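You operate a simulated robot arm through the tools that you are given. There is no shell and no other tool. Be economical: measure what you need, move in short steps, check, and stop when the job is done.

You are at the controls of a simulated two-armed robot. One attempt, no reset.

JOB
Put two of the speed controllers from the motor bench on the low stand. Put one of the orange radio modules from the island bench on top of the tested propeller. Take the flanged orange drum and put it in the th tray. Pick up the black driver with one hand, pass it to the other hand and put it on the shelf under the battery bench. Put the ribbed blue filter on the blue heat pad on the shelf under the motor bench. Pull the bolt drawer open. Any order will do.

The check looks at the end state, three seconds after you hand in, the way a careful person would. Anything else that was tipped, shoved, dropped, spilled or broken makes it a failure.

ROBOT AND FRAMES
Two 7-joint arms with three-finger grippers on one trunk, on a base that drives. Base frame: it is fixed to the floor where the robot stands at the start and does not move with it; the origin is under the middle of the robot, x ahead of it, y to its left, z up. Lengths are in m, angles in degrees, forces in N, time in s.
The left shoulder is at the start at [0.042, 0.154, 1.007], the right one opposite. With the tool pointing down near the work surface each hand reaches from about 0.1 to 0.58 m from the robot's upright axis, wherever it stands, measured 20 degrees to its own side. Places, roughly: black driver [-1.5, 0, 0.75]; bolt drawer [0.5, -8.7, 1.2]; flanged orange drum (6x6x3 cm) [-1.8, -0.4, 0.8]; heat pad [0.5, -3, 0.5]; low stand [0.7, 0.8, 0.6]; orange radio module [-2.25, -0.25, 0.75]; ribbed blue filter [0.5, -2.5, 0.5]; shelf under the battery bench [-4.6, -0.2, 0.2]; speed controller [0.75, 0, 0.75]; tested propeller [-2, -0.25, 0.75]; tray (24x17 cm) [-2.66, -0.08, 0.78]. Payload 2.69 kg a hand.
Tool frame (each hand has its own): the origin (TCP) lies between the finger pads and is the grasp point; the fingertips stand 0.029 m ahead of it; z points along the fingers, y is the line along which they close. Largest opening 0.12 m; the body of the gripper starts 0.078 m behind the TCP.
Orientation is that of the tool frame in the base frame, as a unit quaternion [x, y, z, w]. With the fingers straight down and closing along the base's y, the tool's x points along the base's -x, its y along +y and its z along -z.

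CONTROLS
- The arms move only by the tool jog_arm. It takes "left_targets", "right_targets" or both (then of equal length, played together; a hand with none holds still); each is a list of rows, each an object of numbers (a shift or turn left out is 0, a gripper value left out holds the last): "ax", "ay", "az": the turn, a rotation vector about the tool's x, y, z in degrees; "dx", "dy", "dz": the shift along the tool's x, y, z in m; "fingers": the gripper command, from -1 (fully open) to 1 (shut), values between in proportion. In form: [{"ax": .., "ay": .., "az": .., "dx": .., "dy": .., "dz": .., "fingers": ..}, ...]. A call has 1 to 12 rows; each row is the pose to reach, as a shift and turn from the pose commanded when the call began, along the tool's axes at that moment. Each row takes 0.2 s and may step no farther than 0.05 m and 8.6 degrees from the row before; otherwise, or with a gripper value out of range, the whole call is refused. A pose out of reach is approached as far as the arm can. The call stops where the force on the tool passes 40 N (or 10 N more than at its start, if that is more) or the arm is blocked; 0.2 s more then pass. Each finger halts on what it meets, pressing with about 44 N; the grip force reading is that of the motor and also rises with nothing between the fingers. The clock runs only during rows and for 0.2 s after the last one: add rows that repeat a pose to give the fingers time. The reply holds the time, the measured pose of the TCP, the force on the tool along the base axes, the opening and the grip force, in the units named above and with some noise, with the torque about the TCP (base axes, N m) and any sound that the robot's microphone picked up.
- Cameras (640 x 400 px; columns grow to the right, rows downward): "scene" is now at [0.1514, 0.0088, 1.1693]; the picture's right is [0.24, -0.97, 0.00], its down [-0.31, -0.08, -0.95] and it looks along [0.92, 0.23, -0.32] (base axes); focal length 214 px, centre (320, 200). "left" rides on the left gripper at [0.063, 0, -0.104] in its tool frame; the picture's right is [-0.01, 1.00, 0.00], its down [-0.83, 0.00, -0.56] and it looks along [-0.56, 0.00, 0.83] (tool axes); focal length 275 px, centre (320, 200). "right" rides on the right gripper at [0.063, 0, -0.104] in its tool frame; the picture's right is [0.00, 1.00, 0.00], its down [-0.83, 0.00, -0.56] and it looks along [-0.56, 0.00, 0.83] (tool axes); focal length 275 px, centre (320, 200). There is no depth. A picture from a camera that has moved, and an enlarged one, comes with that camera's place and axes in the base frame and with its lens. The place of the scene camera against the robot may be out by one fixed shift of up to 0.025 m in any direction.
- get_image(camera): a new picture of that camera. No time passes.
- raise_lower(by): slides the trunk up (or, below 0, down) by that many m; the arms and the scene camera ride with it, the base frame stays. It gives what a move gives, with no picture.
- steer(legs): drives the robot by 1 to 6 legs, each [ahead, left, turn to the left] in m, m and degrees, along the robot's own axes; the way and the turn of a leg run together, so that a leg with both is an arc; at most 1.5 m and 180 degrees a leg. The arms and the cameras ride along, it lands a little off, and it stops where it bumps. It gives what a move gives.
- turn_head(pan, tilt): turns the head with the scene camera to pan (to the left, within 80 degrees either way) and tilt (down, from -29 to 69), counted from straight ahead of the robot. It gives what a move gives.
- zoom(camera, box): a new picture of the part [left, top, right, bottom] of that camera's present view, enlarged. No time passes.
- hand_in(): hands the job in; it is judged then, once.

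Work in short steps. Places have to be worked out from the pictures, the camera data and where the tool is seen: move nearer, look again, correct. Check each grasp and each placing, and mend what went wrong. You have 207 turns and 202 pictures in all, those below and enlarged ones among them. Open the grippers and draw the arms clear of the work before you hand the job in, unless the task says otherwise; then end with one line.

The tools are called after "Emit:" as a command line: name --argument value ..., lists and objects as JSON in quotes. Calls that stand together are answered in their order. jog_arm: Moves the arms, as the interface text tells. Its arguments: {"type":"object","properties":{"left_targets":{"type":"array"},"right_targets":{"type":"array"}},"required":[]} The other tools are called the same way: raise_lower (by) slides the trunk up or down; steer (legs) drives the base; turn_head (pan, tilt) turns the head that bears the scene camera; get_image (camera) takes a picture; zoom (camera, box) takes an enlarged picture of a part of a camera's view; hand_in () hands the job in.

At the start:

```text
time: 0.0
left_position: [0.2891, 0.1867, 1.0723]
left_ee_rot: [-0.001, 1.0, 0.0, 0.0]
left_contact_force: [0.5, 0.4, -0.1]
left_moment: [0.01, -0.02, 0.02]
left_finger_gap: 0.1201
left_gripper_force: 0.0
right_position: [0.3334, -0.0808, 1.1272]
right_ee_rot: [0.0, 1.0, 0.0, 0.0]
right_contact_force: [0.9, 0.0, 0.2]
right_moment: [-0.03, 0.02, 0.0]
right_finger_gap: 0.1198
right_gripper_force: 0.0
trunk travel left (down, up): [-0.375, 0.063]
robot x, y, heading: [-0.0007, -0.0032, 0.2]
head pan, tilt: [14.0, 18.5]
```

scene: 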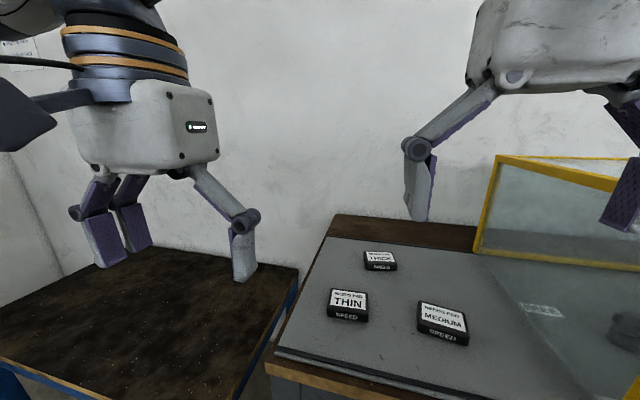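
right: 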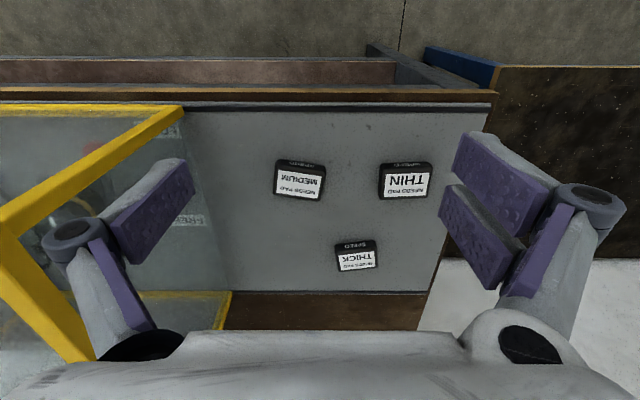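
left: 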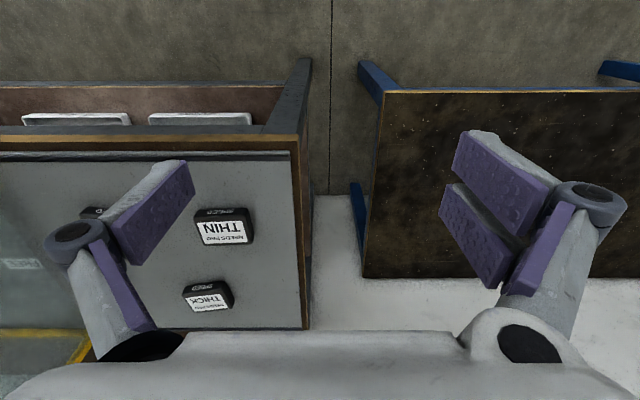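

The views show three controllers (THIN, MEDIUM, THICK), but the heights I get from the different cameras disagree. I'll pull the right hand back and bring the left hand over THIN to measure it.

Emit:
jog_arm --left_targets '[{"dx": -0.03}, {"dx": -0.06, "dy": -0.03}, {"dx": -0.1, "dy": -0.06}, {"dx": -0.13, "dy": -0.09}, {"dx": -0.15, "dy": -0.12}]' --right_targets '[{"dx": 0.04}, {"dx": 0.08, "dy": -0.02}, {"dx": 0.12, "dy": -0.05}, {"dx": 0.12, "dy": -0.08}, {"dx": 0.12, "dy": -0.1}]'

Emit:
get_image --camera "left"

Emit:
get_image --camera "scene"

```text
time: 1.2
left_position: [0.4392, 0.0673, 1.0722]
left_ee_rot: [0.0, 1.0, 0.0, 0.001]
left_contact_force: [0.1, -0.2, -0.9]
left_moment: [0.0, 0.02, -0.01]
left_finger_gap: 0.1201
left_gripper_force: 0.1
right_position: [0.215, -0.1755, 1.1183]
right_ee_rot: [0.0, 1.0, 0.001, 0.0]
right_contact_force: [0.1, -0.4, -0.7]
right_moment: [0.03, 0.0, 0.02]
right_finger_gap: 0.1201
right_gripper_force: 0.0
right hand out of reach, approached as far as the arm can: row 5
trunk travel left (down, up): [-0.375, 0.063]
robot x, y, heading: [0.0, 0.0026, 0.2]
head pan, tilt: [14.0, 18.5]
```

```text
198 pictures are left
camera left: at [0.3763, 0.067, 1.1772], right [0.0, 1.0, 0.0], down [0.83, 0.0, 0.56], along [0.56, 0.0, -0.83], focal length 275 px, centre (320, 200)
```

left: 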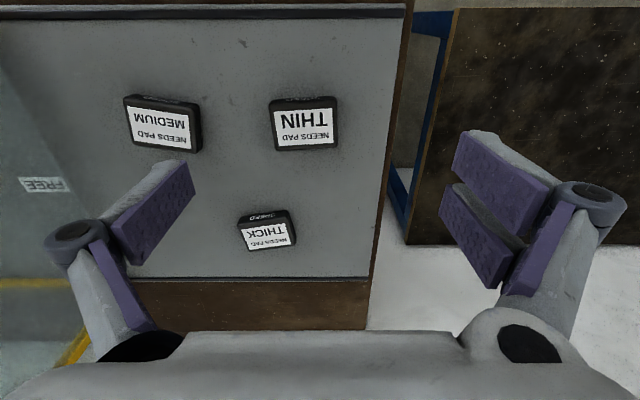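

```text
197 pictures are left
camera scene: at [0.1516, 0.008, 1.1693], right [0.24, -0.97, 0.0], down [-0.31, -0.08, -0.95], along [0.92, 0.23, -0.32], focal length 214 px, centre (320, 200)
```

scene: 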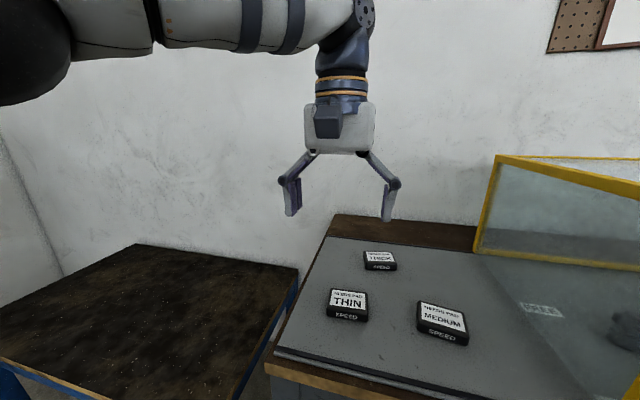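

Triangulating two left-hand views puts THIN at about (0.478, 0.048) with its top at z≈0.871, and MEDIUM at (0.479, -0.108). The stand top is at z≈0.56. I'll take the left hand most of the way down onto THIN and check.

Emit:
jog_arm --left_targets '[{"dx": -0.02, "dy": -0.01, "dz": 0.03}, {"dx": -0.039, "dy": -0.019, "dz": 0.07}, {"dx": -0.039, "dy": -0.019, "dz": 0.11}, {"dx": -0.039, "dy": -0.019, "dz": 0.14}]'

Emit:
get_image --camera "left"

```text
time: 2.2
left_position: [0.4775, 0.0485, 0.9324]
left_ee_rot: [-0.001, 1.0, -0.001, -0.001]
left_contact_force: [0.2, -0.4, 0.0]
left_moment: [0.0, 0.0, -0.02]
left_finger_gap: 0.12
left_gripper_force: 0.0
right_position: [0.2168, -0.1734, 1.1187]
right_ee_rot: [0.0, 1.0, 0.001, -0.001]
right_contact_force: [-0.2, -0.3, 0.4]
right_moment: [0.0, -0.01, 0.04]
right_finger_gap: 0.1202
right_gripper_force: 0.1
trunk travel left (down, up): [-0.375, 0.063]
robot x, y, heading: [-0.0013, 0.0006, -0.1]
head pan, tilt: [14.0, 18.5]
```

```text
196 pictures are left
camera left: at [0.4155, 0.0492, 1.0366], right [0.0, 1.0, 0.0], down [0.83, 0.0, 0.56], along [0.56, 0.0, -0.83], focal length 275 px, centre (320, 200)
```

left: 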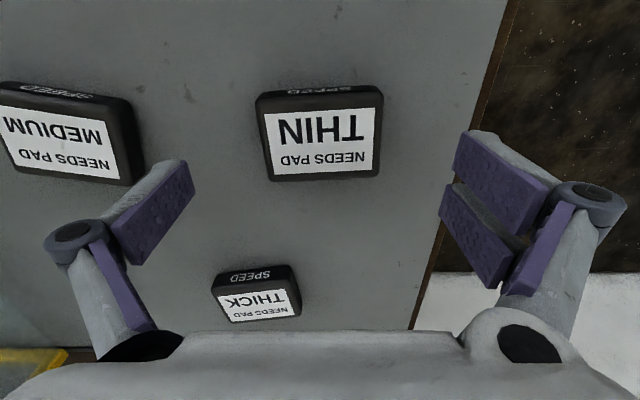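

THIN sits centred under the left hand, so I'll descend and grip it.

Emit:
jog_arm --left_targets '[{"dz": 0.03}, {"dz": 0.055}, {"dz": 0.055, "fingers": 1}, {"dz": 0.055, "fingers": 1}, {"dz": 0.055, "fingers": 1}]'

Emit:
jog_arm --left_targets '[{"dz": -0.03, "fingers": 1}, {"dz": -0.07, "fingers": 1}, {"dz": -0.11, "fingers": 1}]'

Emit:
get_image --camera "left"

```text
time: 3.4
left_position: [0.4778, 0.0496, 0.8807]
left_ee_rot: [-0.001, 1.0, 0.0, 0.004]
left_contact_force: [6.4, 8.1, 35.6]
left_moment: [0.82, 0.38, -0.19]
left_finger_gap: 0.0743
left_gripper_force: 43.8
right_position: [0.2141, -0.1738, 1.1191]
right_ee_rot: [-0.001, 1.0, 0.0, 0.002]
right_contact_force: [0.1, 0.3, -0.6]
right_moment: [0.0, 0.0, 0.0]
right_finger_gap: 0.1199
right_gripper_force: 0.1
trunk travel left (down, up): [-0.375, 0.063]
robot x, y, heading: [0.0029, -0.0002, -0.1]
head pan, tilt: [14.0, 18.5]
```

```text
time: 4.2
left_position: [0.4774, 0.0482, 0.9876]
left_ee_rot: [-0.001, 1.0, 0.001, -0.001]
left_contact_force: [-0.4, -0.2, -0.8]
left_moment: [-0.04, -0.02, 0.0]
left_finger_gap: 0.0743
left_gripper_force: 44.1
right_position: [0.2152, -0.1732, 1.1192]
right_ee_rot: [0.0, 1.0, 0.001, 0.0]
right_contact_force: [0.8, 0.3, 0.1]
right_moment: [-0.02, 0.0, -0.04]
right_finger_gap: 0.1201
right_gripper_force: 0.1
trunk travel left (down, up): [-0.375, 0.063]
robot x, y, heading: [0.004, -0.0012, -0.0]
head pan, tilt: [14.0, 18.5]
```

```text
195 pictures are left
camera left: at [0.4138, 0.0495, 1.0924], right [0.0, 1.0, 0.0], down [0.83, 0.0, 0.55], along [0.55, 0.0, -0.83], focal length 275 px, centre (320, 200)
```

left: 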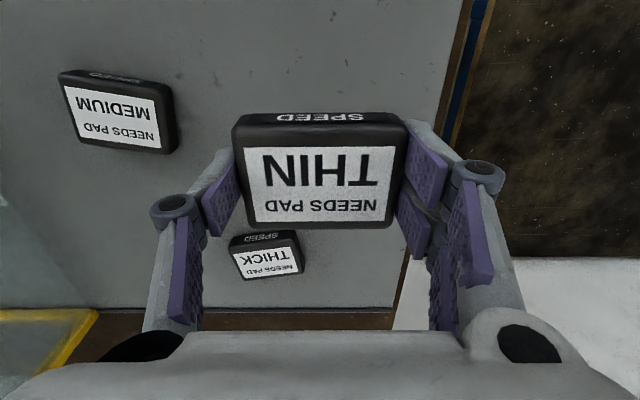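

THIN is gripped and the bench top is at about z 0.85. I'll move the left hand aside and bring the right hand above MEDIUM, turned about 10°, staying well left of the glass enclosure.

Emit:
jog_arm --left_targets '[{"dy": 0.05, "dz": -0.02}, {"dy": 0.1, "dz": -0.05}, {"dy": 0.15, "dz": -0.05}, {"dy": 0.18, "dz": -0.05}, {"dy": 0.18, "dz": -0.05}, {"dy": 0.18, "dz": -0.05}, {"dy": 0.18, "dz": -0.05}]' --right_targets '[{"dx": -0.04, "dy": 0.02}, {"dx": -0.09, "dy": 0.03}, {"dx": -0.14, "dy": 0.05}, {"dx": -0.19, "dy": 0.066}, {"dx": -0.235, "dy": 0.066, "az": 5}, {"dx": -0.262, "dy": 0.066, "dz": 0.04, "az": 10}, {"dx": -0.262, "dy": 0.066, "dz": 0.08, "az": 10}]'

Emit:
get_image --camera "right"

Emit:
get_image --camera "scene"

```text
refused: row 1 steps farther than a row can; nothing moved
```

```text
194 pictures are left
camera right: at [0.152, -0.1747, 1.2228], right [0.0, 1.0, 0.0], down [0.83, 0.0, 0.56], along [0.56, 0.0, -0.83], focal length 275 px, centre (320, 200)
```

right: 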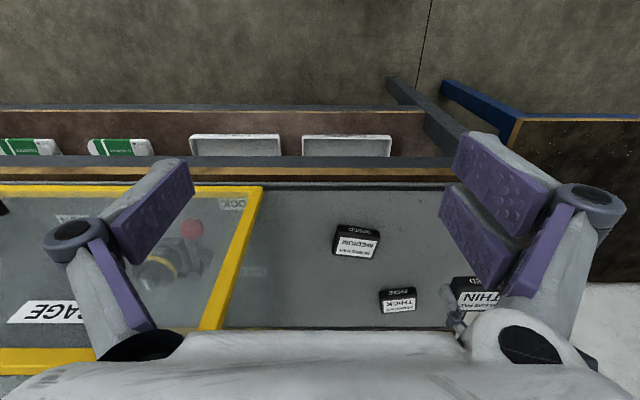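

```text
193 pictures are left
camera scene: at [0.1511, 0.0088, 1.1693], right [0.24, -0.97, 0.0], down [-0.31, -0.08, -0.95], along [0.92, 0.23, -0.32], focal length 214 px, centre (320, 200)
```

scene: 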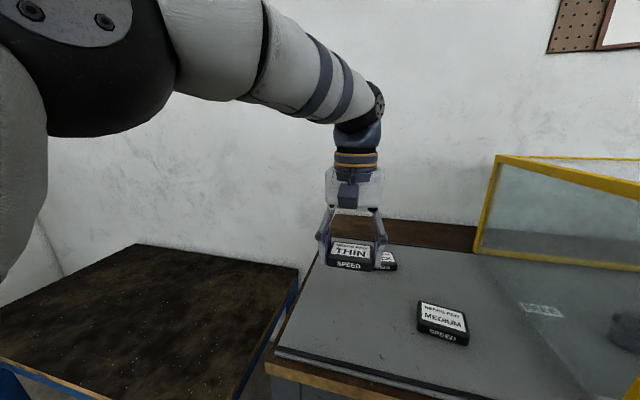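

The first row was too long, so I'll repeat the move in shorter steps.

Emit:
jog_arm --left_targets '[{"dy": 0.04, "dz": -0.02}, {"dy": 0.08, "dz": -0.04}, {"dy": 0.12, "dz": -0.05}, {"dy": 0.16, "dz": -0.05}, {"dy": 0.18, "dz": -0.05}, {"dy": 0.18, "dz": -0.05}, {"dy": 0.18, "dz": -0.05}, {"dy": 0.18, "dz": -0.05}]' --right_targets '[{"dx": -0.04, "dy": 0.02}, {"dx": -0.08, "dy": 0.03}, {"dx": -0.12, "dy": 0.05}, {"dx": -0.16, "dy": 0.066}, {"dx": -0.2, "dy": 0.066, "az": 5}, {"dx": -0.24, "dy": 0.066, "dz": 0.02, "az": 10}, {"dx": -0.262, "dy": 0.066, "dz": 0.06, "az": 10}, {"dx": -0.262, "dy": 0.066, "dz": 0.1, "az": 10}]'

Emit:
get_image --camera "right"

Emit:
get_image --camera "scene"

```text
time: 6.0
left_position: [0.4771, 0.2284, 1.037]
left_ee_rot: [-0.001, 1.0, 0.0, 0.0]
left_contact_force: [-0.1, -0.2, 0.0]
left_moment: [-0.01, -0.06, -0.02]
left_finger_gap: 0.0743
left_gripper_force: 43.9
right_position: [0.4776, -0.1104, 1.0183]
right_ee_rot: [0.087, 0.996, 0.0, 0.0]
right_contact_force: [-0.1, 0.1, -0.7]
right_moment: [-0.02, -0.04, 0.01]
right_finger_gap: 0.1198
right_gripper_force: 0.1
trunk travel left (down, up): [-0.375, 0.063]
robot x, y, heading: [-0.0026, -0.0001, -0.1]
head pan, tilt: [14.0, 18.5]
```

```text
192 pictures are left
camera right: at [0.4152, -0.0991, 1.1221], right [0.17, 0.99, 0.0], down [0.82, -0.14, 0.56], along [0.55, -0.09, -0.83], focal length 275 px, centre (320, 200)
```

right: 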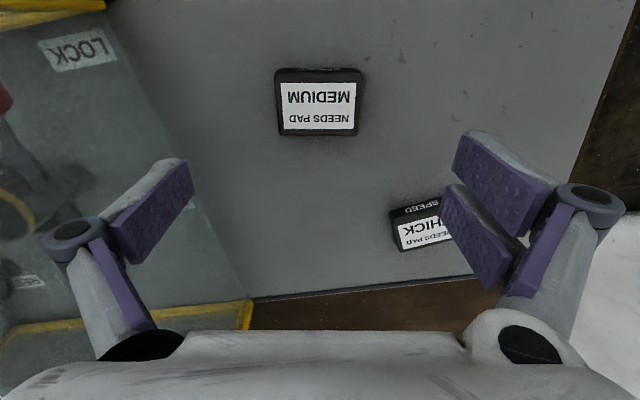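

```text
191 pictures are left
camera scene: at [0.1515, 0.0088, 1.1693], right [0.24, -0.97, 0.0], down [-0.31, -0.08, -0.95], along [0.92, 0.23, -0.32], focal length 214 px, centre (320, 200)
```

scene: 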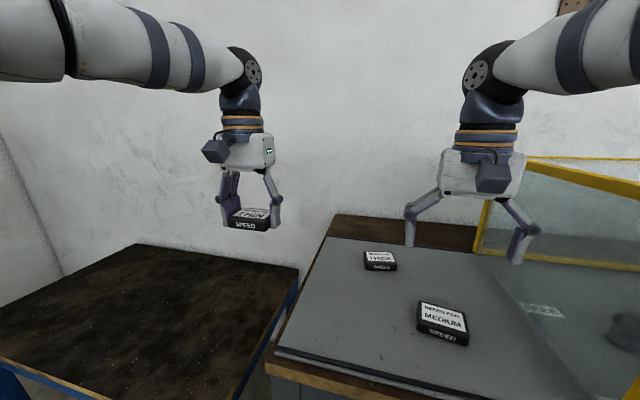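

MEDIUM is centred with the right heading, and the glass is at y≈-0.267, which leaves clearance. I'll descend, grip and lift.

Emit:
jog_arm --right_targets '[{"dz": 0.04}, {"dz": 0.08}, {"dz": 0.115}, {"dz": 0.134}, {"dz": 0.134, "fingers": 1}, {"dz": 0.134, "fingers": 1}, {"dz": 0.134, "fingers": 1}]'

Emit:
jog_arm --right_targets '[{"dz": -0.04, "fingers": 1}, {"dz": -0.08}, {"dz": -0.12}, {"dz": -0.15}]'

Emit:
get_image --camera "right"

```text
time: 7.6
left_position: [0.4759, 0.2285, 1.0373]
left_ee_rot: [0.0, 1.0, 0.0, 0.0]
left_contact_force: [-0.2, -0.1, -0.6]
left_moment: [0.0, -0.05, -0.03]
left_finger_gap: 0.0741
left_gripper_force: 44.0
right_position: [0.4764, -0.1081, 0.8826]
right_ee_rot: [0.088, 0.996, -0.001, 0.001]
right_contact_force: [-0.3, -0.5, 3.7]
right_moment: [0.04, -0.01, -0.01]
right_finger_gap: 0.0739
right_gripper_force: 43.9
trunk travel left (down, up): [-0.375, 0.063]
robot x, y, heading: [0.0032, -0.0003, -0.1]
head pan, tilt: [14.0, 18.5]
```

```text
time: 8.6
left_position: [0.4777, 0.2282, 1.0373]
left_ee_rot: [-0.001, 1.0, 0.0, 0.0]
left_contact_force: [0.4, 0.3, -0.8]
left_moment: [0.0, -0.01, 0.0]
left_finger_gap: 0.0742
left_gripper_force: 44.5
right_position: [0.4776, -0.1079, 1.0347]
right_ee_rot: [0.087, 0.996, 0.0, -0.001]
right_contact_force: [0.5, 0.0, -1.1]
right_moment: [0.0, 0.01, 0.02]
right_finger_gap: 0.0738
right_gripper_force: 44.3
trunk travel left (down, up): [-0.375, 0.063]
robot x, y, heading: [0.0031, -0.0002, -0.2]
head pan, tilt: [14.0, 18.5]
```

```text
190 pictures are left
camera right: at [0.4148, -0.0982, 1.1391], right [0.17, 0.99, 0.0], down [0.82, -0.14, 0.56], along [0.55, -0.09, -0.83], focal length 275 px, centre (320, 200)
```

right: 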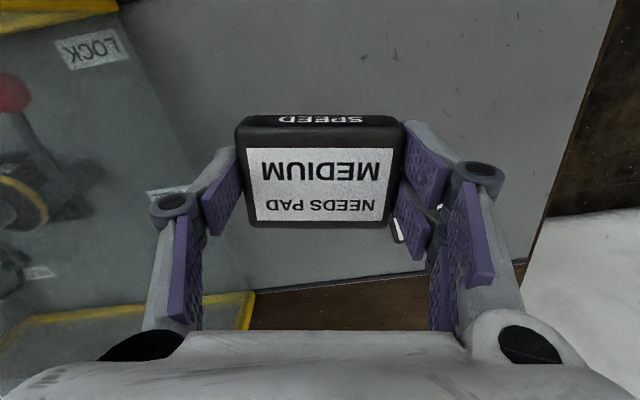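

Both controllers are held. Before driving sideways I'll look left and down to check for obstacles.

Emit:
turn_head --pan 70 --tilt 30

Emit:
get_image --camera "scene"

Emit:
turn_head --pan 0 --tilt 65

Emit:
get_image --camera "scene"

```text
time: 9.8
left_position: [0.4776, 0.2283, 1.0371]
left_ee_rot: [-0.001, 1.0, 0.001, 0.0]
left_contact_force: [-0.3, -0.6, -1.5]
left_moment: [0.0, 0.01, -0.01]
left_finger_gap: 0.0743
left_gripper_force: 44.2
right_position: [0.477, -0.1081, 1.0344]
right_ee_rot: [0.087, 0.996, 0.0, 0.0]
right_contact_force: [0.7, 0.0, -0.6]
right_moment: [0.03, 0.02, -0.02]
right_finger_gap: 0.0743
right_gripper_force: 43.6
trunk travel left (down, up): [-0.375, 0.063]
robot x, y, heading: [-0.0028, -0.0006, -0.2]
head pan, tilt: [70.0, 30.0]
```

```text
189 pictures are left
camera scene: at [0.092, 0.0713, 1.1508], right [0.94, -0.34, 0.0], down [-0.17, -0.47, -0.87], along [0.3, 0.81, -0.5], focal length 214 px, centre (320, 200)
```

scene: 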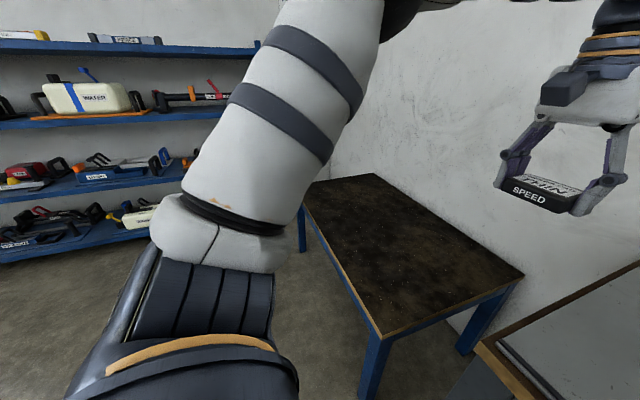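

```text
time: 11.3
left_position: [0.4778, 0.2303, 1.0366]
left_ee_rot: [-0.001, 1.0, 0.0, 0.0]
left_contact_force: [0.4, 0.4, -0.3]
left_moment: [0.0, -0.03, 0.0]
left_finger_gap: 0.0744
left_gripper_force: 43.6
right_position: [0.4769, -0.1097, 1.0347]
right_ee_rot: [0.087, 0.996, 0.001, 0.0]
right_contact_force: [0.0, 0.0, -0.4]
right_moment: [0.01, 0.01, -0.01]
right_finger_gap: 0.0742
right_gripper_force: 43.8
trunk travel left (down, up): [-0.375, 0.063]
robot x, y, heading: [-0.0039, 0.0019, -0.1]
head pan, tilt: [0.0, 65.0]
```

```text
188 pictures are left
camera scene: at [0.1217, -0.0136, 1.1032], right [0.0, -1.0, 0.0], down [-0.91, 0.0, -0.42], along [0.42, 0.0, -0.91], focal length 214 px, centre (320, 200)
```

scene: 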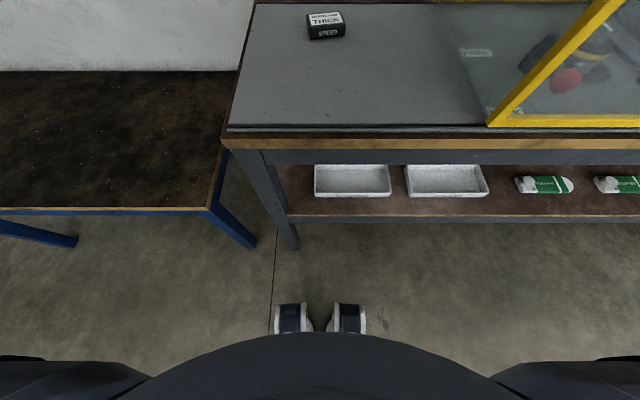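

The base is small (front at x≈0.1–0.2), and the stand spans y 0.32–1.1. I'll drive left 0.6 so both hands are over it.

Emit:
steer --legs '[[0, 0.6, 0]]'

Emit:
raise_lower --by -0.3

Emit:
get_image --camera "left"

Emit:
get_image --camera "right"

```text
time: 16.4
left_position: [0.4746, 0.8371, 1.0372]
left_ee_rot: [-0.004, 1.0, -0.001, 0.0]
left_contact_force: [-0.9, -0.4, -1.9]
left_moment: [-0.01, 0.01, -0.03]
left_finger_gap: 0.0741
left_gripper_force: 44.0
right_position: [0.476, 0.4994, 1.0336]
right_ee_rot: [0.085, 0.996, 0.0, 0.001]
right_contact_force: [0.3, -0.1, -0.5]
right_moment: [-0.03, 0.01, 0.0]
right_finger_gap: 0.0743
right_gripper_force: 44.2
trunk travel left (down, up): [-0.375, 0.063]
robot x, y, heading: [-0.002, 0.6079, 0.1]
head pan, tilt: [0.0, 65.0]
```

```text
time: 19.4
left_position: [0.4778, 0.8368, 0.7325]
left_ee_rot: [-0.002, 1.0, -0.001, -0.002]
left_contact_force: [0.7, 0.2, -0.3]
left_moment: [-0.01, 0.02, -0.01]
left_finger_gap: 0.074
left_gripper_force: 44.2
right_position: [0.4765, 0.4994, 0.7352]
right_ee_rot: [0.086, 0.996, 0.0, 0.0]
right_contact_force: [-0.3, -0.2, -0.5]
right_moment: [0.02, 0.03, 0.0]
right_finger_gap: 0.0742
right_gripper_force: 43.6
trunk travel left (down, up): [-0.075, 0.363]
robot x, y, heading: [-0.0009, 0.606, 0.4]
head pan, tilt: [0.0, 65.0]
```

```text
187 pictures are left
camera left: at [0.4146, 0.8371, 0.8378], right [0.0, 1.0, 0.0], down [0.83, 0.0, 0.55], along [0.55, 0.0, -0.83], focal length 275 px, centre (320, 200)
```

left: 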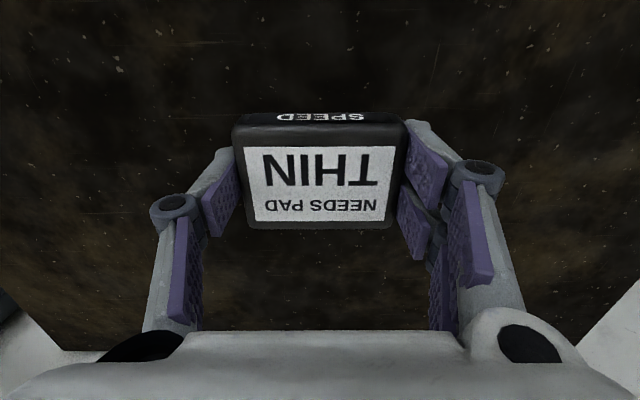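

```text
186 pictures are left
camera right: at [0.4138, 0.5093, 0.8388], right [0.17, 0.99, 0.0], down [0.82, -0.14, 0.56], along [0.55, -0.09, -0.83], focal length 275 px, centre (320, 200)
```

right: 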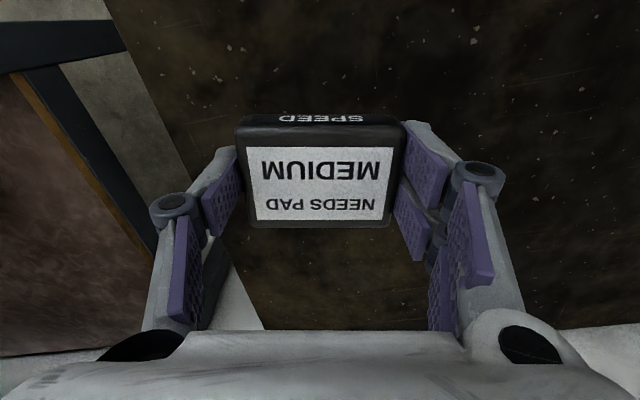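

Both are over the stand, so I'll lower together to just above contact.

Emit:
jog_arm --left_targets '[{"dz": 0.04}, {"dz": 0.08}, {"dz": 0.11}, {"dz": 0.125}, {"dz": 0.13}]' --right_targets '[{"dz": 0.04}, {"dz": 0.08}, {"dz": 0.11}, {"dz": 0.125}, {"dz": 0.13}]'

Emit:
get_image --camera "left"

```text
time: 20.6
left_position: [0.4765, 0.8356, 0.6035]
left_ee_rot: [-0.003, 1.0, -0.001, -0.003]
left_contact_force: [0.3, -0.1, -0.4]
left_moment: [0.01, 0.04, 0.0]
left_finger_gap: 0.0744
left_gripper_force: 44.0
right_position: [0.477, 0.4986, 0.6043]
right_ee_rot: [0.086, 0.996, -0.001, -0.001]
right_contact_force: [-0.2, -0.3, -1.8]
right_moment: [0.02, -0.03, -0.03]
right_finger_gap: 0.0744
right_gripper_force: 43.4
trunk travel left (down, up): [-0.075, 0.363]
robot x, y, heading: [-0.0033, 0.6071, 0.3]
head pan, tilt: [0.0, 65.0]
```

```text
185 pictures are left
camera left: at [0.414, 0.8365, 0.7075], right [0.0, 1.0, 0.0], down [0.83, 0.0, 0.55], along [0.55, 0.0, -0.83], focal length 275 px, centre (320, 200)
```

left: 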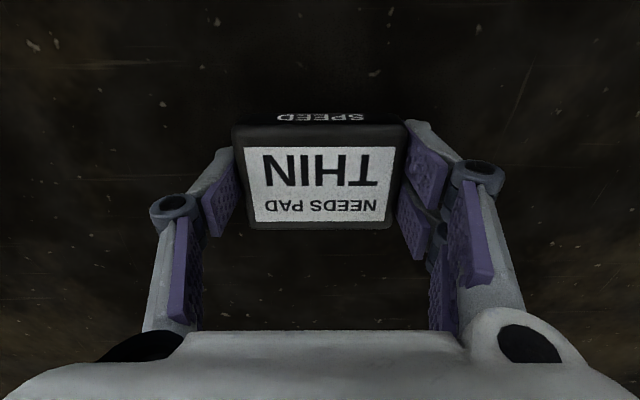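

No contact yet, so I'll creep down in small steps.

Emit:
jog_arm --left_targets '[{"dz": 0.004}, {"dz": 0.008}, {"dz": 0.012}, {"dz": 0.014}]' --right_targets '[{"dz": 0.004}, {"dz": 0.008}, {"dz": 0.012}, {"dz": 0.014}]'

```text
time: 21.6
left_position: [0.4761, 0.8363, 0.5876]
left_ee_rot: [-0.003, 1.0, 0.0, -0.002]
left_contact_force: [-0.7, -0.3, -0.9]
left_moment: [-0.02, 0.02, 0.01]
left_finger_gap: 0.0742
left_gripper_force: 44.0
right_position: [0.4766, 0.4995, 0.5903]
right_ee_rot: [0.085, 0.996, 0.001, 0.0]
right_contact_force: [-0.8, 0.1, -0.8]
right_moment: [0.04, -0.01, 0.02]
right_finger_gap: 0.0744
right_gripper_force: 44.4
trunk travel left (down, up): [-0.075, 0.363]
robot x, y, heading: [-0.0046, 0.6023, 0.0]
head pan, tilt: [0.0, 65.0]
```

Still no contact, so I'll keep creeping.

Emit:
jog_arm --left_targets '[{"dz": 0.003}, {"dz": 0.006}, {"dz": 0.009}, {"dz": 0.012}, {"dz": 0.015}, {"dz": 0.018}]' --right_targets '[{"dz": 0.003}, {"dz": 0.006}, {"dz": 0.009}, {"dz": 0.012}, {"dz": 0.015}, {"dz": 0.018}]'

```text
time: 23.0
left_position: [0.4761, 0.8362, 0.5741]
left_ee_rot: [-0.003, 1.0, 0.0, 0.003]
left_contact_force: [2.7, 4.1, 28.0]
left_moment: [0.95, -0.27, -0.04]
left_finger_gap: 0.0741
left_gripper_force: 44.1
right_position: [0.4756, 0.4995, 0.575]
right_ee_rot: [0.085, 0.996, 0.002, 0.004]
right_contact_force: [6.5, -1.0, 33.0]
right_moment: [-0.07, -0.14, 0.03]
right_finger_gap: 0.0748
right_gripper_force: 44.2
trunk travel left (down, up): [-0.075, 0.363]
robot x, y, heading: [-0.0015, 0.6049, 0.3]
head pan, tilt: [0.0, 65.0]
```

Both touched down, so I'll release and rise.

Emit:
jog_arm --left_targets '[{"dz": -0.003, "fingers": -0.6}, {"dz": -0.003, "fingers": -0.6}, {"dz": -0.003, "fingers": -0.6}, {"dz": -0.04}, {"dz": -0.08}, {"dz": -0.12}, {"dz": -0.16}]' --right_targets '[{"dz": -0.003, "fingers": -0.6}, {"dz": -0.003, "fingers": -0.6}, {"dz": -0.003, "fingers": -0.6}, {"dz": -0.04}, {"dz": -0.08}, {"dz": -0.12}, {"dz": -0.16}]'

Emit:
get_image --camera "scene"

```text
time: 24.6
left_position: [0.4775, 0.8368, 0.7316]
left_ee_rot: [-0.003, 1.0, -0.001, -0.003]
left_contact_force: [-0.6, -0.6, 0.2]
left_moment: [0.02, 0.04, 0.02]
left_finger_gap: 0.0963
left_gripper_force: 0.1
right_position: [0.4767, 0.4985, 0.7337]
right_ee_rot: [0.085, 0.996, 0.001, 0.0]
right_contact_force: [-0.3, 0.3, 0.3]
right_moment: [0.03, 0.0, -0.01]
right_finger_gap: 0.0962
right_gripper_force: 0.0
trunk travel left (down, up): [-0.075, 0.363]
robot x, y, heading: [-0.0031, 0.6089, 0.3]
head pan, tilt: [0.0, 65.0]
```

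```text
184 pictures are left
camera scene: at [0.2216, 0.5932, 0.7769], right [0.0, -1.0, 0.0], down [-0.91, 0.0, -0.42], along [0.42, 0.0, -0.91], focal length 214 px, centre (320, 200)
```

scene: 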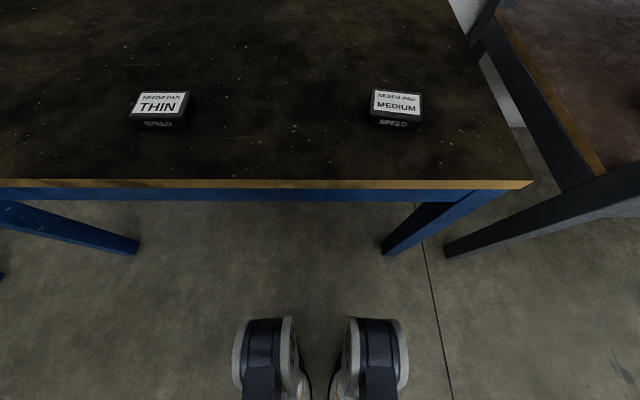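

Both controllers stand on the low stand. Next is the filter and heat pad: I'll raise the trunk, tuck the arms, back off and drive right to look under the motor bench.

Emit:
raise_lower --by 0.3

Emit:
jog_arm --left_targets '[{"dx": 0.04}, {"dx": 0.08}, {"dx": 0.12}, {"dx": 0.16}, {"dx": 0.2}, {"dx": 0.22}]' --right_targets '[{"dx": 0.04, "az": -5}, {"dx": 0.08, "az": -10}, {"dx": 0.12, "az": -10}, {"dx": 0.16, "az": -10}, {"dx": 0.2, "az": -10}, {"dx": 0.22, "az": -10}]'

Emit:
steer --legs '[[-0.4, 0, 0], [0, -1.5, 0], [0, -1.0, 0]]'

Emit:
turn_head --pan 0 --tilt 30

Emit:
get_image --camera "scene"

```text
time: 27.6
left_position: [0.4785, 0.8359, 1.0312]
left_ee_rot: [-0.003, 1.0, -0.001, -0.004]
left_contact_force: [-0.5, 0.0, 0.3]
left_moment: [0.03, 0.01, -0.01]
left_finger_gap: 0.0959
left_gripper_force: 0.0
right_position: [0.4765, 0.4994, 1.0317]
right_ee_rot: [0.086, 0.996, 0.0, 0.0]
right_contact_force: [0.4, 0.0, -0.8]
right_moment: [0.01, 0.02, -0.01]
right_finger_gap: 0.0961
right_gripper_force: 0.1
trunk travel left (down, up): [-0.375, 0.063]
robot x, y, heading: [-0.0038, 0.6032, 0.2]
head pan, tilt: [0.0, 65.0]
```

```text
time: 28.7
left_position: [0.2987, 0.8353, 1.0326]
left_ee_rot: [-0.003, 1.0, -0.001, -0.002]
left_contact_force: [0.8, -0.3, -0.1]
left_moment: [0.01, 0.03, 0.0]
left_finger_gap: 0.0959
left_gripper_force: 0.1
right_position: [0.3097, 0.5252, 1.0325]
right_ee_rot: [0.01, 1.0, 0.006, -0.001]
right_contact_force: [15.4, -21.4, 1.8]
right_moment: [3.52, 2.46, 0.14]
right_finger_gap: 0.0961
right_gripper_force: 0.1
trunk travel left (down, up): [-0.375, 0.063]
robot x, y, heading: [-0.0033, 0.6074, 0.1]
head pan, tilt: [0.0, 65.0]
stopped in row 5 (right hand): the force on the tool passed its limit at 93 N (the readings are from after the stop); the commanded pose is now the measured one
```

```text
time: 50.1
left_position: [-0.1039, -1.6686, 1.0315]
left_ee_rot: [-0.001, 1.0, 0.0, -0.002]
left_contact_force: [0.8, 0.2, 0.6]
left_moment: [0.03, 0.0, -0.03]
left_finger_gap: 0.0959
left_gripper_force: 0.0
right_position: [-0.0942, -1.9774, 1.0322]
right_ee_rot: [0.008, 1.0, 0.004, -0.001]
right_contact_force: [12.5, -23.9, 0.5]
right_moment: [3.78, 2.11, 0.13]
right_finger_gap: 0.0959
right_gripper_force: 0.0
trunk travel left (down, up): [-0.375, 0.063]
robot x, y, heading: [-0.4031, -1.8974, 0.1]
head pan, tilt: [0.0, 65.0]
```

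```text
time: 51.1
left_position: [-0.104, -1.6691, 1.0319]
left_ee_rot: [-0.002, 1.0, -0.001, -0.003]
left_contact_force: [0.7, -0.7, 1.0]
left_moment: [-0.01, -0.01, 0.04]
left_finger_gap: 0.0962
left_gripper_force: 0.0
right_position: [-0.0936, -1.9774, 1.0333]
right_ee_rot: [0.011, 1.0, 0.007, -0.002]
right_contact_force: [1.0, 0.3, 0.2]
right_moment: [0.0, -0.01, 0.01]
right_finger_gap: 0.0959
right_gripper_force: 0.0
trunk travel left (down, up): [-0.375, 0.063]
robot x, y, heading: [-0.402, -1.8964, 0.3]
head pan, tilt: [0.0, 30.0]
```

```text
183 pictures are left
camera scene: at [-0.2786, -1.9066, 1.107], right [0.06, -1.0, 0.0], down [-0.88, -0.05, -0.48], along [0.48, 0.03, -0.88], focal length 214 px, centre (320, 200)
```

scene: 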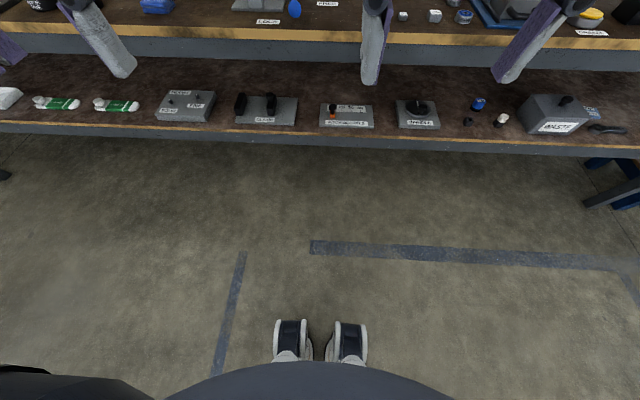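

The right hand had pressed against the tilted head and may still be blocking it. I'll move the right hand down and forward, then turn the head again.

Emit:
jog_arm --right_targets '[{"dy": -0.03, "dz": 0.02}, {"dy": -0.06, "dz": 0.04}, {"dy": -0.09, "dz": 0.06}, {"dy": -0.12, "dz": 0.06}]'

Emit:
turn_head --pan 0 --tilt 30

Emit:
get_image --camera "scene"

```text
time: 52.1
left_position: [-0.1038, -1.6669, 1.032]
left_ee_rot: [-0.002, 1.0, -0.001, -0.003]
left_contact_force: [0.2, -0.2, 0.5]
left_moment: [0.01, 0.04, 0.01]
left_finger_gap: 0.0958
left_gripper_force: 0.0
right_position: [-0.099, -2.0966, 0.9713]
right_ee_rot: [0.008, 1.0, 0.004, -0.002]
right_contact_force: [-0.1, 0.1, 0.0]
right_moment: [0.01, 0.04, 0.0]
right_finger_gap: 0.0959
right_gripper_force: 0.1
trunk travel left (down, up): [-0.375, 0.063]
robot x, y, heading: [-0.4069, -1.895, 0.3]
head pan, tilt: [0.0, 30.0]
```

```text
time: 52.7
left_position: [-0.1027, -1.6668, 1.0323]
left_ee_rot: [-0.002, 1.0, -0.001, -0.003]
left_contact_force: [-0.3, 0.6, -0.7]
left_moment: [0.01, -0.01, -0.01]
left_finger_gap: 0.0959
left_gripper_force: 0.1
right_position: [-0.0967, -2.0958, 0.9719]
right_ee_rot: [0.009, 1.0, 0.004, -0.002]
right_contact_force: [0.4, 0.2, 0.1]
right_moment: [-0.02, -0.01, 0.01]
right_finger_gap: 0.096
right_gripper_force: 0.0
trunk travel left (down, up): [-0.375, 0.063]
robot x, y, heading: [-0.4022, -1.8949, 0.1]
head pan, tilt: [0.0, 30.0]
```

```text
182 pictures are left
camera scene: at [-0.2529, -1.9099, 1.1508], right [0.0, -1.0, 0.0], down [-0.5, 0.0, -0.87], along [0.87, 0.0, -0.5], focal length 214 px, centre (320, 200)
```

scene: 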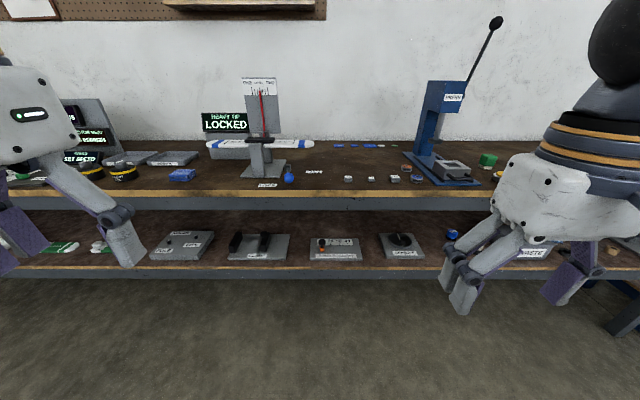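

The head is fine now. Zooming in on the shelf to see the right-hand part.

Emit:
steer --legs '[[0, -0.7, 0]]'

Emit:
zoom --camera "scene" --box '[120, 130, 520, 380]'

Emit:
get_image --camera "scene"

```text
time: 58.5
left_position: [-0.1015, -2.367, 1.0319]
left_ee_rot: [-0.002, 1.0, -0.001, -0.003]
left_contact_force: [0.2, -1.0, -0.1]
left_moment: [0.0, 0.02, 0.01]
left_finger_gap: 0.0959
left_gripper_force: 0.0
right_position: [-0.0956, -2.7979, 0.9713]
right_ee_rot: [0.009, 1.0, 0.004, -0.001]
right_contact_force: [0.2, -0.7, 0.3]
right_moment: [0.02, 0.01, 0.0]
right_finger_gap: 0.0961
right_gripper_force: 0.1
trunk travel left (down, up): [-0.375, 0.063]
robot x, y, heading: [-0.4024, -2.5962, -0.1]
head pan, tilt: [0.0, 30.0]
```

```text
1.60 times, centred on (320, 255) of scene
camera zoom: at [-0.251, -2.611, 1.1508], right [0.0, -1.0, 0.0], down [-0.5, 0.0, -0.87], along [0.87, 0.0, -0.5], focal length 343 px, centre (320, 112)
```

zoom: 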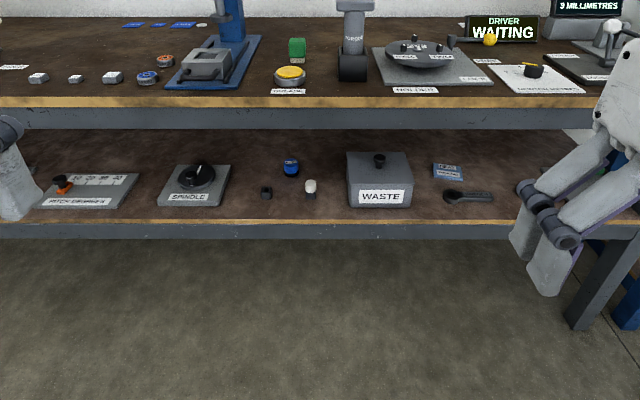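

```text
180 pictures are left
camera scene: at [-0.251, -2.611, 1.1508], right [0.0, -1.0, 0.0], down [-0.5, 0.0, -0.87], along [0.87, 0.0, -0.5], focal length 214 px, centre (320, 200)
```

scene: 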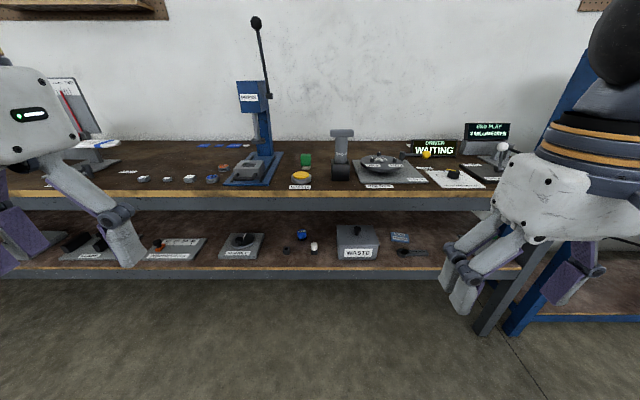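

I can see the blue filter left of the WASTE box and a small blue pad right of it. Zooming closer.

Emit:
zoom --camera "scene" --box '[270, 210, 450, 285]'

```text
3.56 times, centred on (360, 248) of scene
camera zoom: at [-0.251, -2.611, 1.1508], right [0.0, -1.0, 0.0], down [-0.5, 0.0, -0.87], along [0.87, 0.0, -0.5], focal length 763 px, centre (178, 31)
```

zoom: 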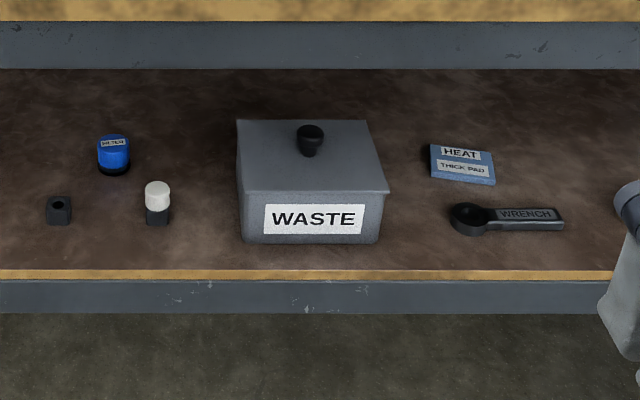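

Emit:
zoom --camera "scene" --box '[282, 222, 330, 262]'

Emit:
zoom --camera "scene" --box '[380, 225, 430, 265]'

```text
10.00 times, centred on (306, 242) of scene
camera zoom: at [-0.251, -2.611, 1.1508], right [0.0, -1.0, 0.0], down [-0.5, 0.0, -0.87], along [0.87, 0.0, -0.5], focal length 2145 px, centre (460, -220)
```

zoom: 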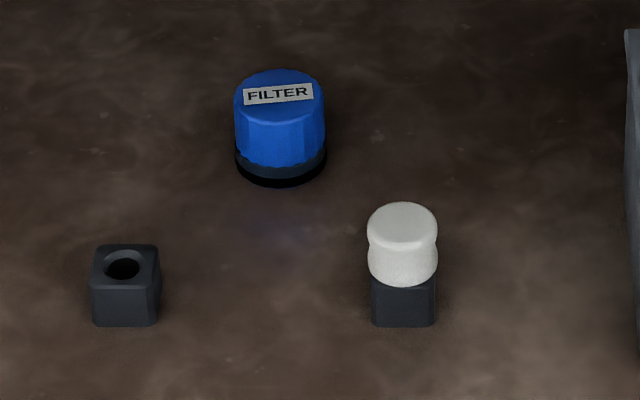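

```text
10.00 times, centred on (405, 245) of scene
camera zoom: at [-0.251, -2.611, 1.1508], right [0.0, -1.0, 0.0], down [-0.5, 0.0, -0.87], along [0.87, 0.0, -0.5], focal length 2145 px, centre (-530, -250)
```

zoom: 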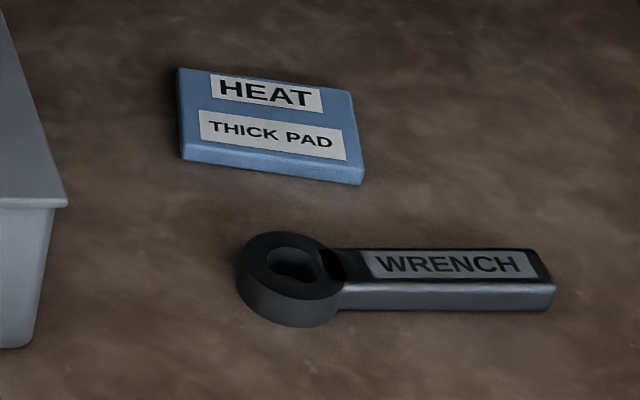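

The filter and the HEAT pad are identified. The shelf (z≈0.47, opening up to ≈0.75) needs a forward-pitched tool with the camera on top. I'll lower the trunk in free space and try pitching and then rolling the right hand.

Emit:
raise_lower --by -0.3

Emit:
jog_arm --right_targets '[{"ay": -8, "dx": -0.01}, {"ay": -16, "dx": -0.02}, {"ay": -24, "dx": -0.03}, {"ay": -32, "dx": -0.04}, {"ay": -40, "dx": -0.05}, {"ay": -48, "dx": -0.06}, {"ay": -56, "dx": -0.07}, {"ay": -60, "dx": -0.08}]'

Emit:
jog_arm --right_targets '[{"az": 8}, {"az": 16}, {"az": 24}, {"az": 32}, {"az": 40}, {"az": 48}, {"az": 56}, {"az": 64}, {"az": 72}, {"az": 80}, {"az": 88}, {"az": 90}]'

Emit:
get_image --camera "scene"

```text
time: 61.5
left_position: [-0.0805, -2.369, 0.7095]
left_ee_rot: [-0.002, 0.999, -0.001, -0.039]
left_contact_force: [0.4, -0.7, 0.6]
left_moment: [0.0, 0.0, 0.0]
left_finger_gap: 0.0959
left_gripper_force: 0.1
right_position: [-0.0971, -2.7976, 0.671]
right_ee_rot: [0.01, 1.0, 0.005, -0.001]
right_contact_force: [0.2, 0.5, -0.4]
right_moment: [0.0, 0.04, 0.0]
right_finger_gap: 0.0961
right_gripper_force: 0.0
trunk travel left (down, up): [-0.075, 0.363]
robot x, y, heading: [-0.4008, -2.5957, -0.0]
head pan, tilt: [0.0, 30.0]
```

```text
time: 63.3
left_position: [-0.0809, -2.3687, 0.7089]
left_ee_rot: [-0.002, 0.999, -0.002, -0.039]
left_contact_force: [0.3, -0.7, 0.2]
left_moment: [0.01, 0.03, 0.02]
left_finger_gap: 0.0959
left_gripper_force: 0.0
right_position: [0.0543, -2.7814, 0.7511]
right_ee_rot: [0.01, 0.867, -0.001, 0.499]
right_contact_force: [-0.6, 0.3, -0.2]
right_moment: [-0.04, 0.05, -0.01]
right_finger_gap: 0.0958
right_gripper_force: 0.0
right hand out of reach, approached as far as the arm can: row 3, 4, 5, 6, 7, 8
trunk travel left (down, up): [-0.075, 0.363]
robot x, y, heading: [-0.3974, -2.5979, 0.0]
head pan, tilt: [0.0, 30.0]
```

```text
time: 65.9
left_position: [-0.0801, -2.3674, 0.708]
left_ee_rot: [-0.001, 0.999, -0.001, -0.039]
left_contact_force: [-0.3, 0.2, -0.8]
left_moment: [-0.01, -0.02, 0.02]
left_finger_gap: 0.0958
left_gripper_force: 0.0
right_position: [0.0561, -2.7798, 0.7499]
right_ee_rot: [0.621, 0.605, 0.353, 0.353]
right_contact_force: [0.3, 1.0, 0.5]
right_moment: [-0.03, -0.01, -0.01]
right_finger_gap: 0.0959
right_gripper_force: 0.0
trunk travel left (down, up): [-0.075, 0.363]
robot x, y, heading: [-0.4026, -2.5969, 0.1]
head pan, tilt: [0.0, 30.0]
```

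```text
176 pictures are left
camera scene: at [-0.1496, -2.6107, 0.8245], right [0.0, -1.0, 0.0], down [-0.5, 0.0, -0.87], along [0.87, 0.0, -0.5], focal length 214 px, centre (320, 200)
```

scene: 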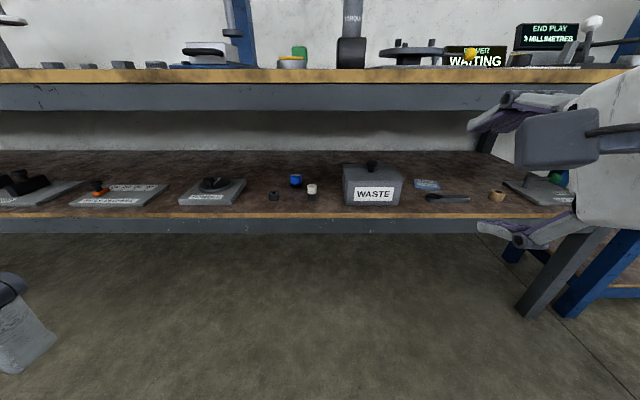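

A 90° roll worked, so I'll roll the rest of the way.

Emit:
jog_arm --right_targets '[{"az": 8}, {"az": 16}, {"az": 24}, {"az": 32}, {"az": 40}, {"az": 48}, {"az": 56}, {"az": 64}, {"az": 72}, {"az": 80}, {"az": 88}, {"az": 90}]'

Emit:
get_image --camera "right"

Emit:
get_image --camera "scene"

```text
time: 68.5
left_position: [-0.0803, -2.3684, 0.7082]
left_ee_rot: [-0.002, 0.999, -0.002, -0.04]
left_contact_force: [-0.2, 0.1, 0.7]
left_moment: [0.03, -0.01, 0.0]
left_finger_gap: 0.0962
left_gripper_force: 0.0
right_position: [0.2735, -2.9892, 0.9467]
right_ee_rot: [0.871, 0.012, 0.49, 0.007]
right_contact_force: [0.4, -0.4, -1.0]
right_moment: [0.02, -0.02, -0.01]
right_finger_gap: 0.0961
right_gripper_force: 0.0
right hand out of reach, approached as far as the arm can: row 1, 2, 3, 4, 5, 6, 7, 8, 9, 10, 11, 12
trunk travel left (down, up): [-0.075, 0.363]
robot x, y, heading: [-0.4003, -2.5964, 0.0]
head pan, tilt: [0.0, 30.0]
```

```text
175 pictures are left
camera right: at [0.2177, -2.9887, 1.0543], right [0.02, -1.0, 0.03], down [-0.91, -0.03, -0.42], along [0.42, -0.02, -0.91], focal length 275 px, centre (320, 200)
```

right: 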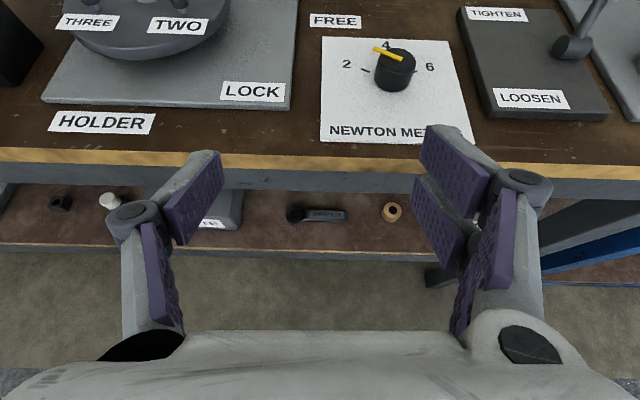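

```text
174 pictures are left
camera scene: at [-0.1497, -2.6107, 0.8246], right [0.0, -1.0, 0.0], down [-0.5, 0.0, -0.87], along [0.87, 0.0, -0.5], focal length 214 px, centre (320, 200)
```

scene: 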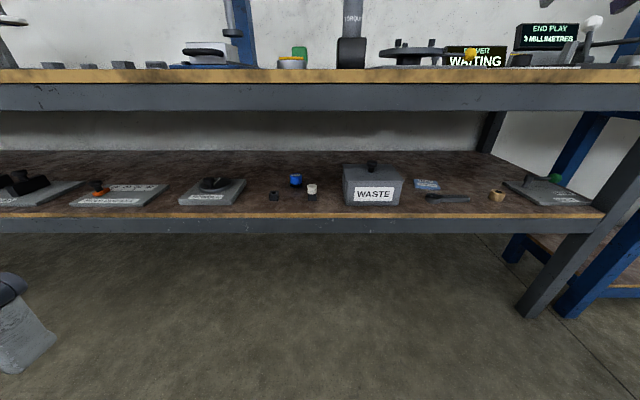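

The orientation was reached, but only high and far out. I'll back away and see whether this orientation can be brought down lower in free space.

Emit:
steer --legs '[[-0.4, 0, 0]]'

Emit:
jog_arm --right_targets '[{"dx": -0.034, "dz": 0.021}, {"dx": -0.068, "dz": 0.042}, {"dx": -0.102, "dz": 0.063}, {"dx": -0.136, "dz": 0.084}, {"dx": -0.17, "dz": 0.105}, {"dx": -0.204, "dz": 0.126}, {"dx": -0.238, "dz": 0.147}, {"dx": -0.272, "dz": 0.168}, {"dx": -0.306, "dz": 0.189}, {"dx": -0.34, "dz": 0.21}]'

Emit:
get_image --camera "scene"

```text
time: 71.0
left_position: [-0.4848, -2.3698, 0.7089]
left_ee_rot: [-0.002, 0.999, -0.001, -0.039]
left_contact_force: [0.0, -0.2, -0.1]
left_moment: [0.0, 0.03, 0.02]
left_finger_gap: 0.0957
left_gripper_force: 0.0
right_position: [-0.1303, -2.9891, 0.9473]
right_ee_rot: [0.871, 0.012, 0.491, 0.007]
right_contact_force: [-0.5, 0.0, 0.9]
right_moment: [-0.01, 0.01, 0.02]
right_finger_gap: 0.0961
right_gripper_force: 0.1
trunk travel left (down, up): [-0.075, 0.363]
robot x, y, heading: [-0.8048, -2.596, -0.2]
head pan, tilt: [0.0, 30.0]
```

```text
time: 73.2
left_position: [-0.4844, -2.3695, 0.709]
left_ee_rot: [-0.002, 0.999, -0.002, -0.039]
left_contact_force: [1.1, 0.2, -0.1]
left_moment: [0.02, 0.0, -0.01]
left_finger_gap: 0.096
left_gripper_force: 0.0
right_position: [-0.0628, -3.0722, 0.6012]
right_ee_rot: [0.869, 0.02, 0.494, 0.007]
right_contact_force: [-0.9, 0.3, 0.1]
right_moment: [0.02, -0.01, -0.02]
right_finger_gap: 0.096
right_gripper_force: 0.0
right hand out of reach, approached as far as the arm can: row 1, 2, 3, 4, 5, 6, 7, 8, 9, 10
trunk travel left (down, up): [-0.075, 0.363]
robot x, y, heading: [-0.8081, -2.5982, 0.2]
head pan, tilt: [0.0, 30.0]
```

```text
173 pictures are left
camera scene: at [-0.5535, -2.6118, 0.8245], right [0.0, -1.0, 0.0], down [-0.5, 0.0, -0.87], along [0.87, 0.0, -0.5], focal length 214 px, centre (320, 200)
```

scene: 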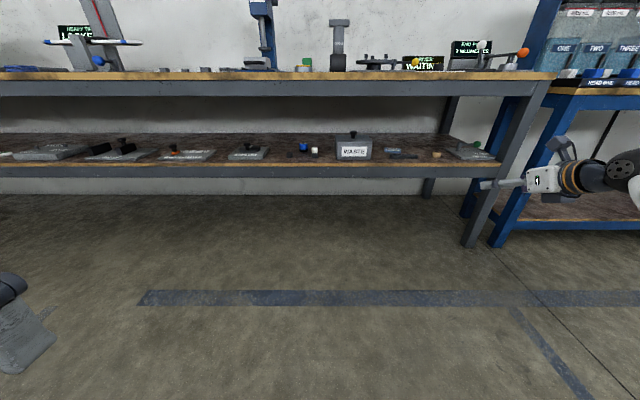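

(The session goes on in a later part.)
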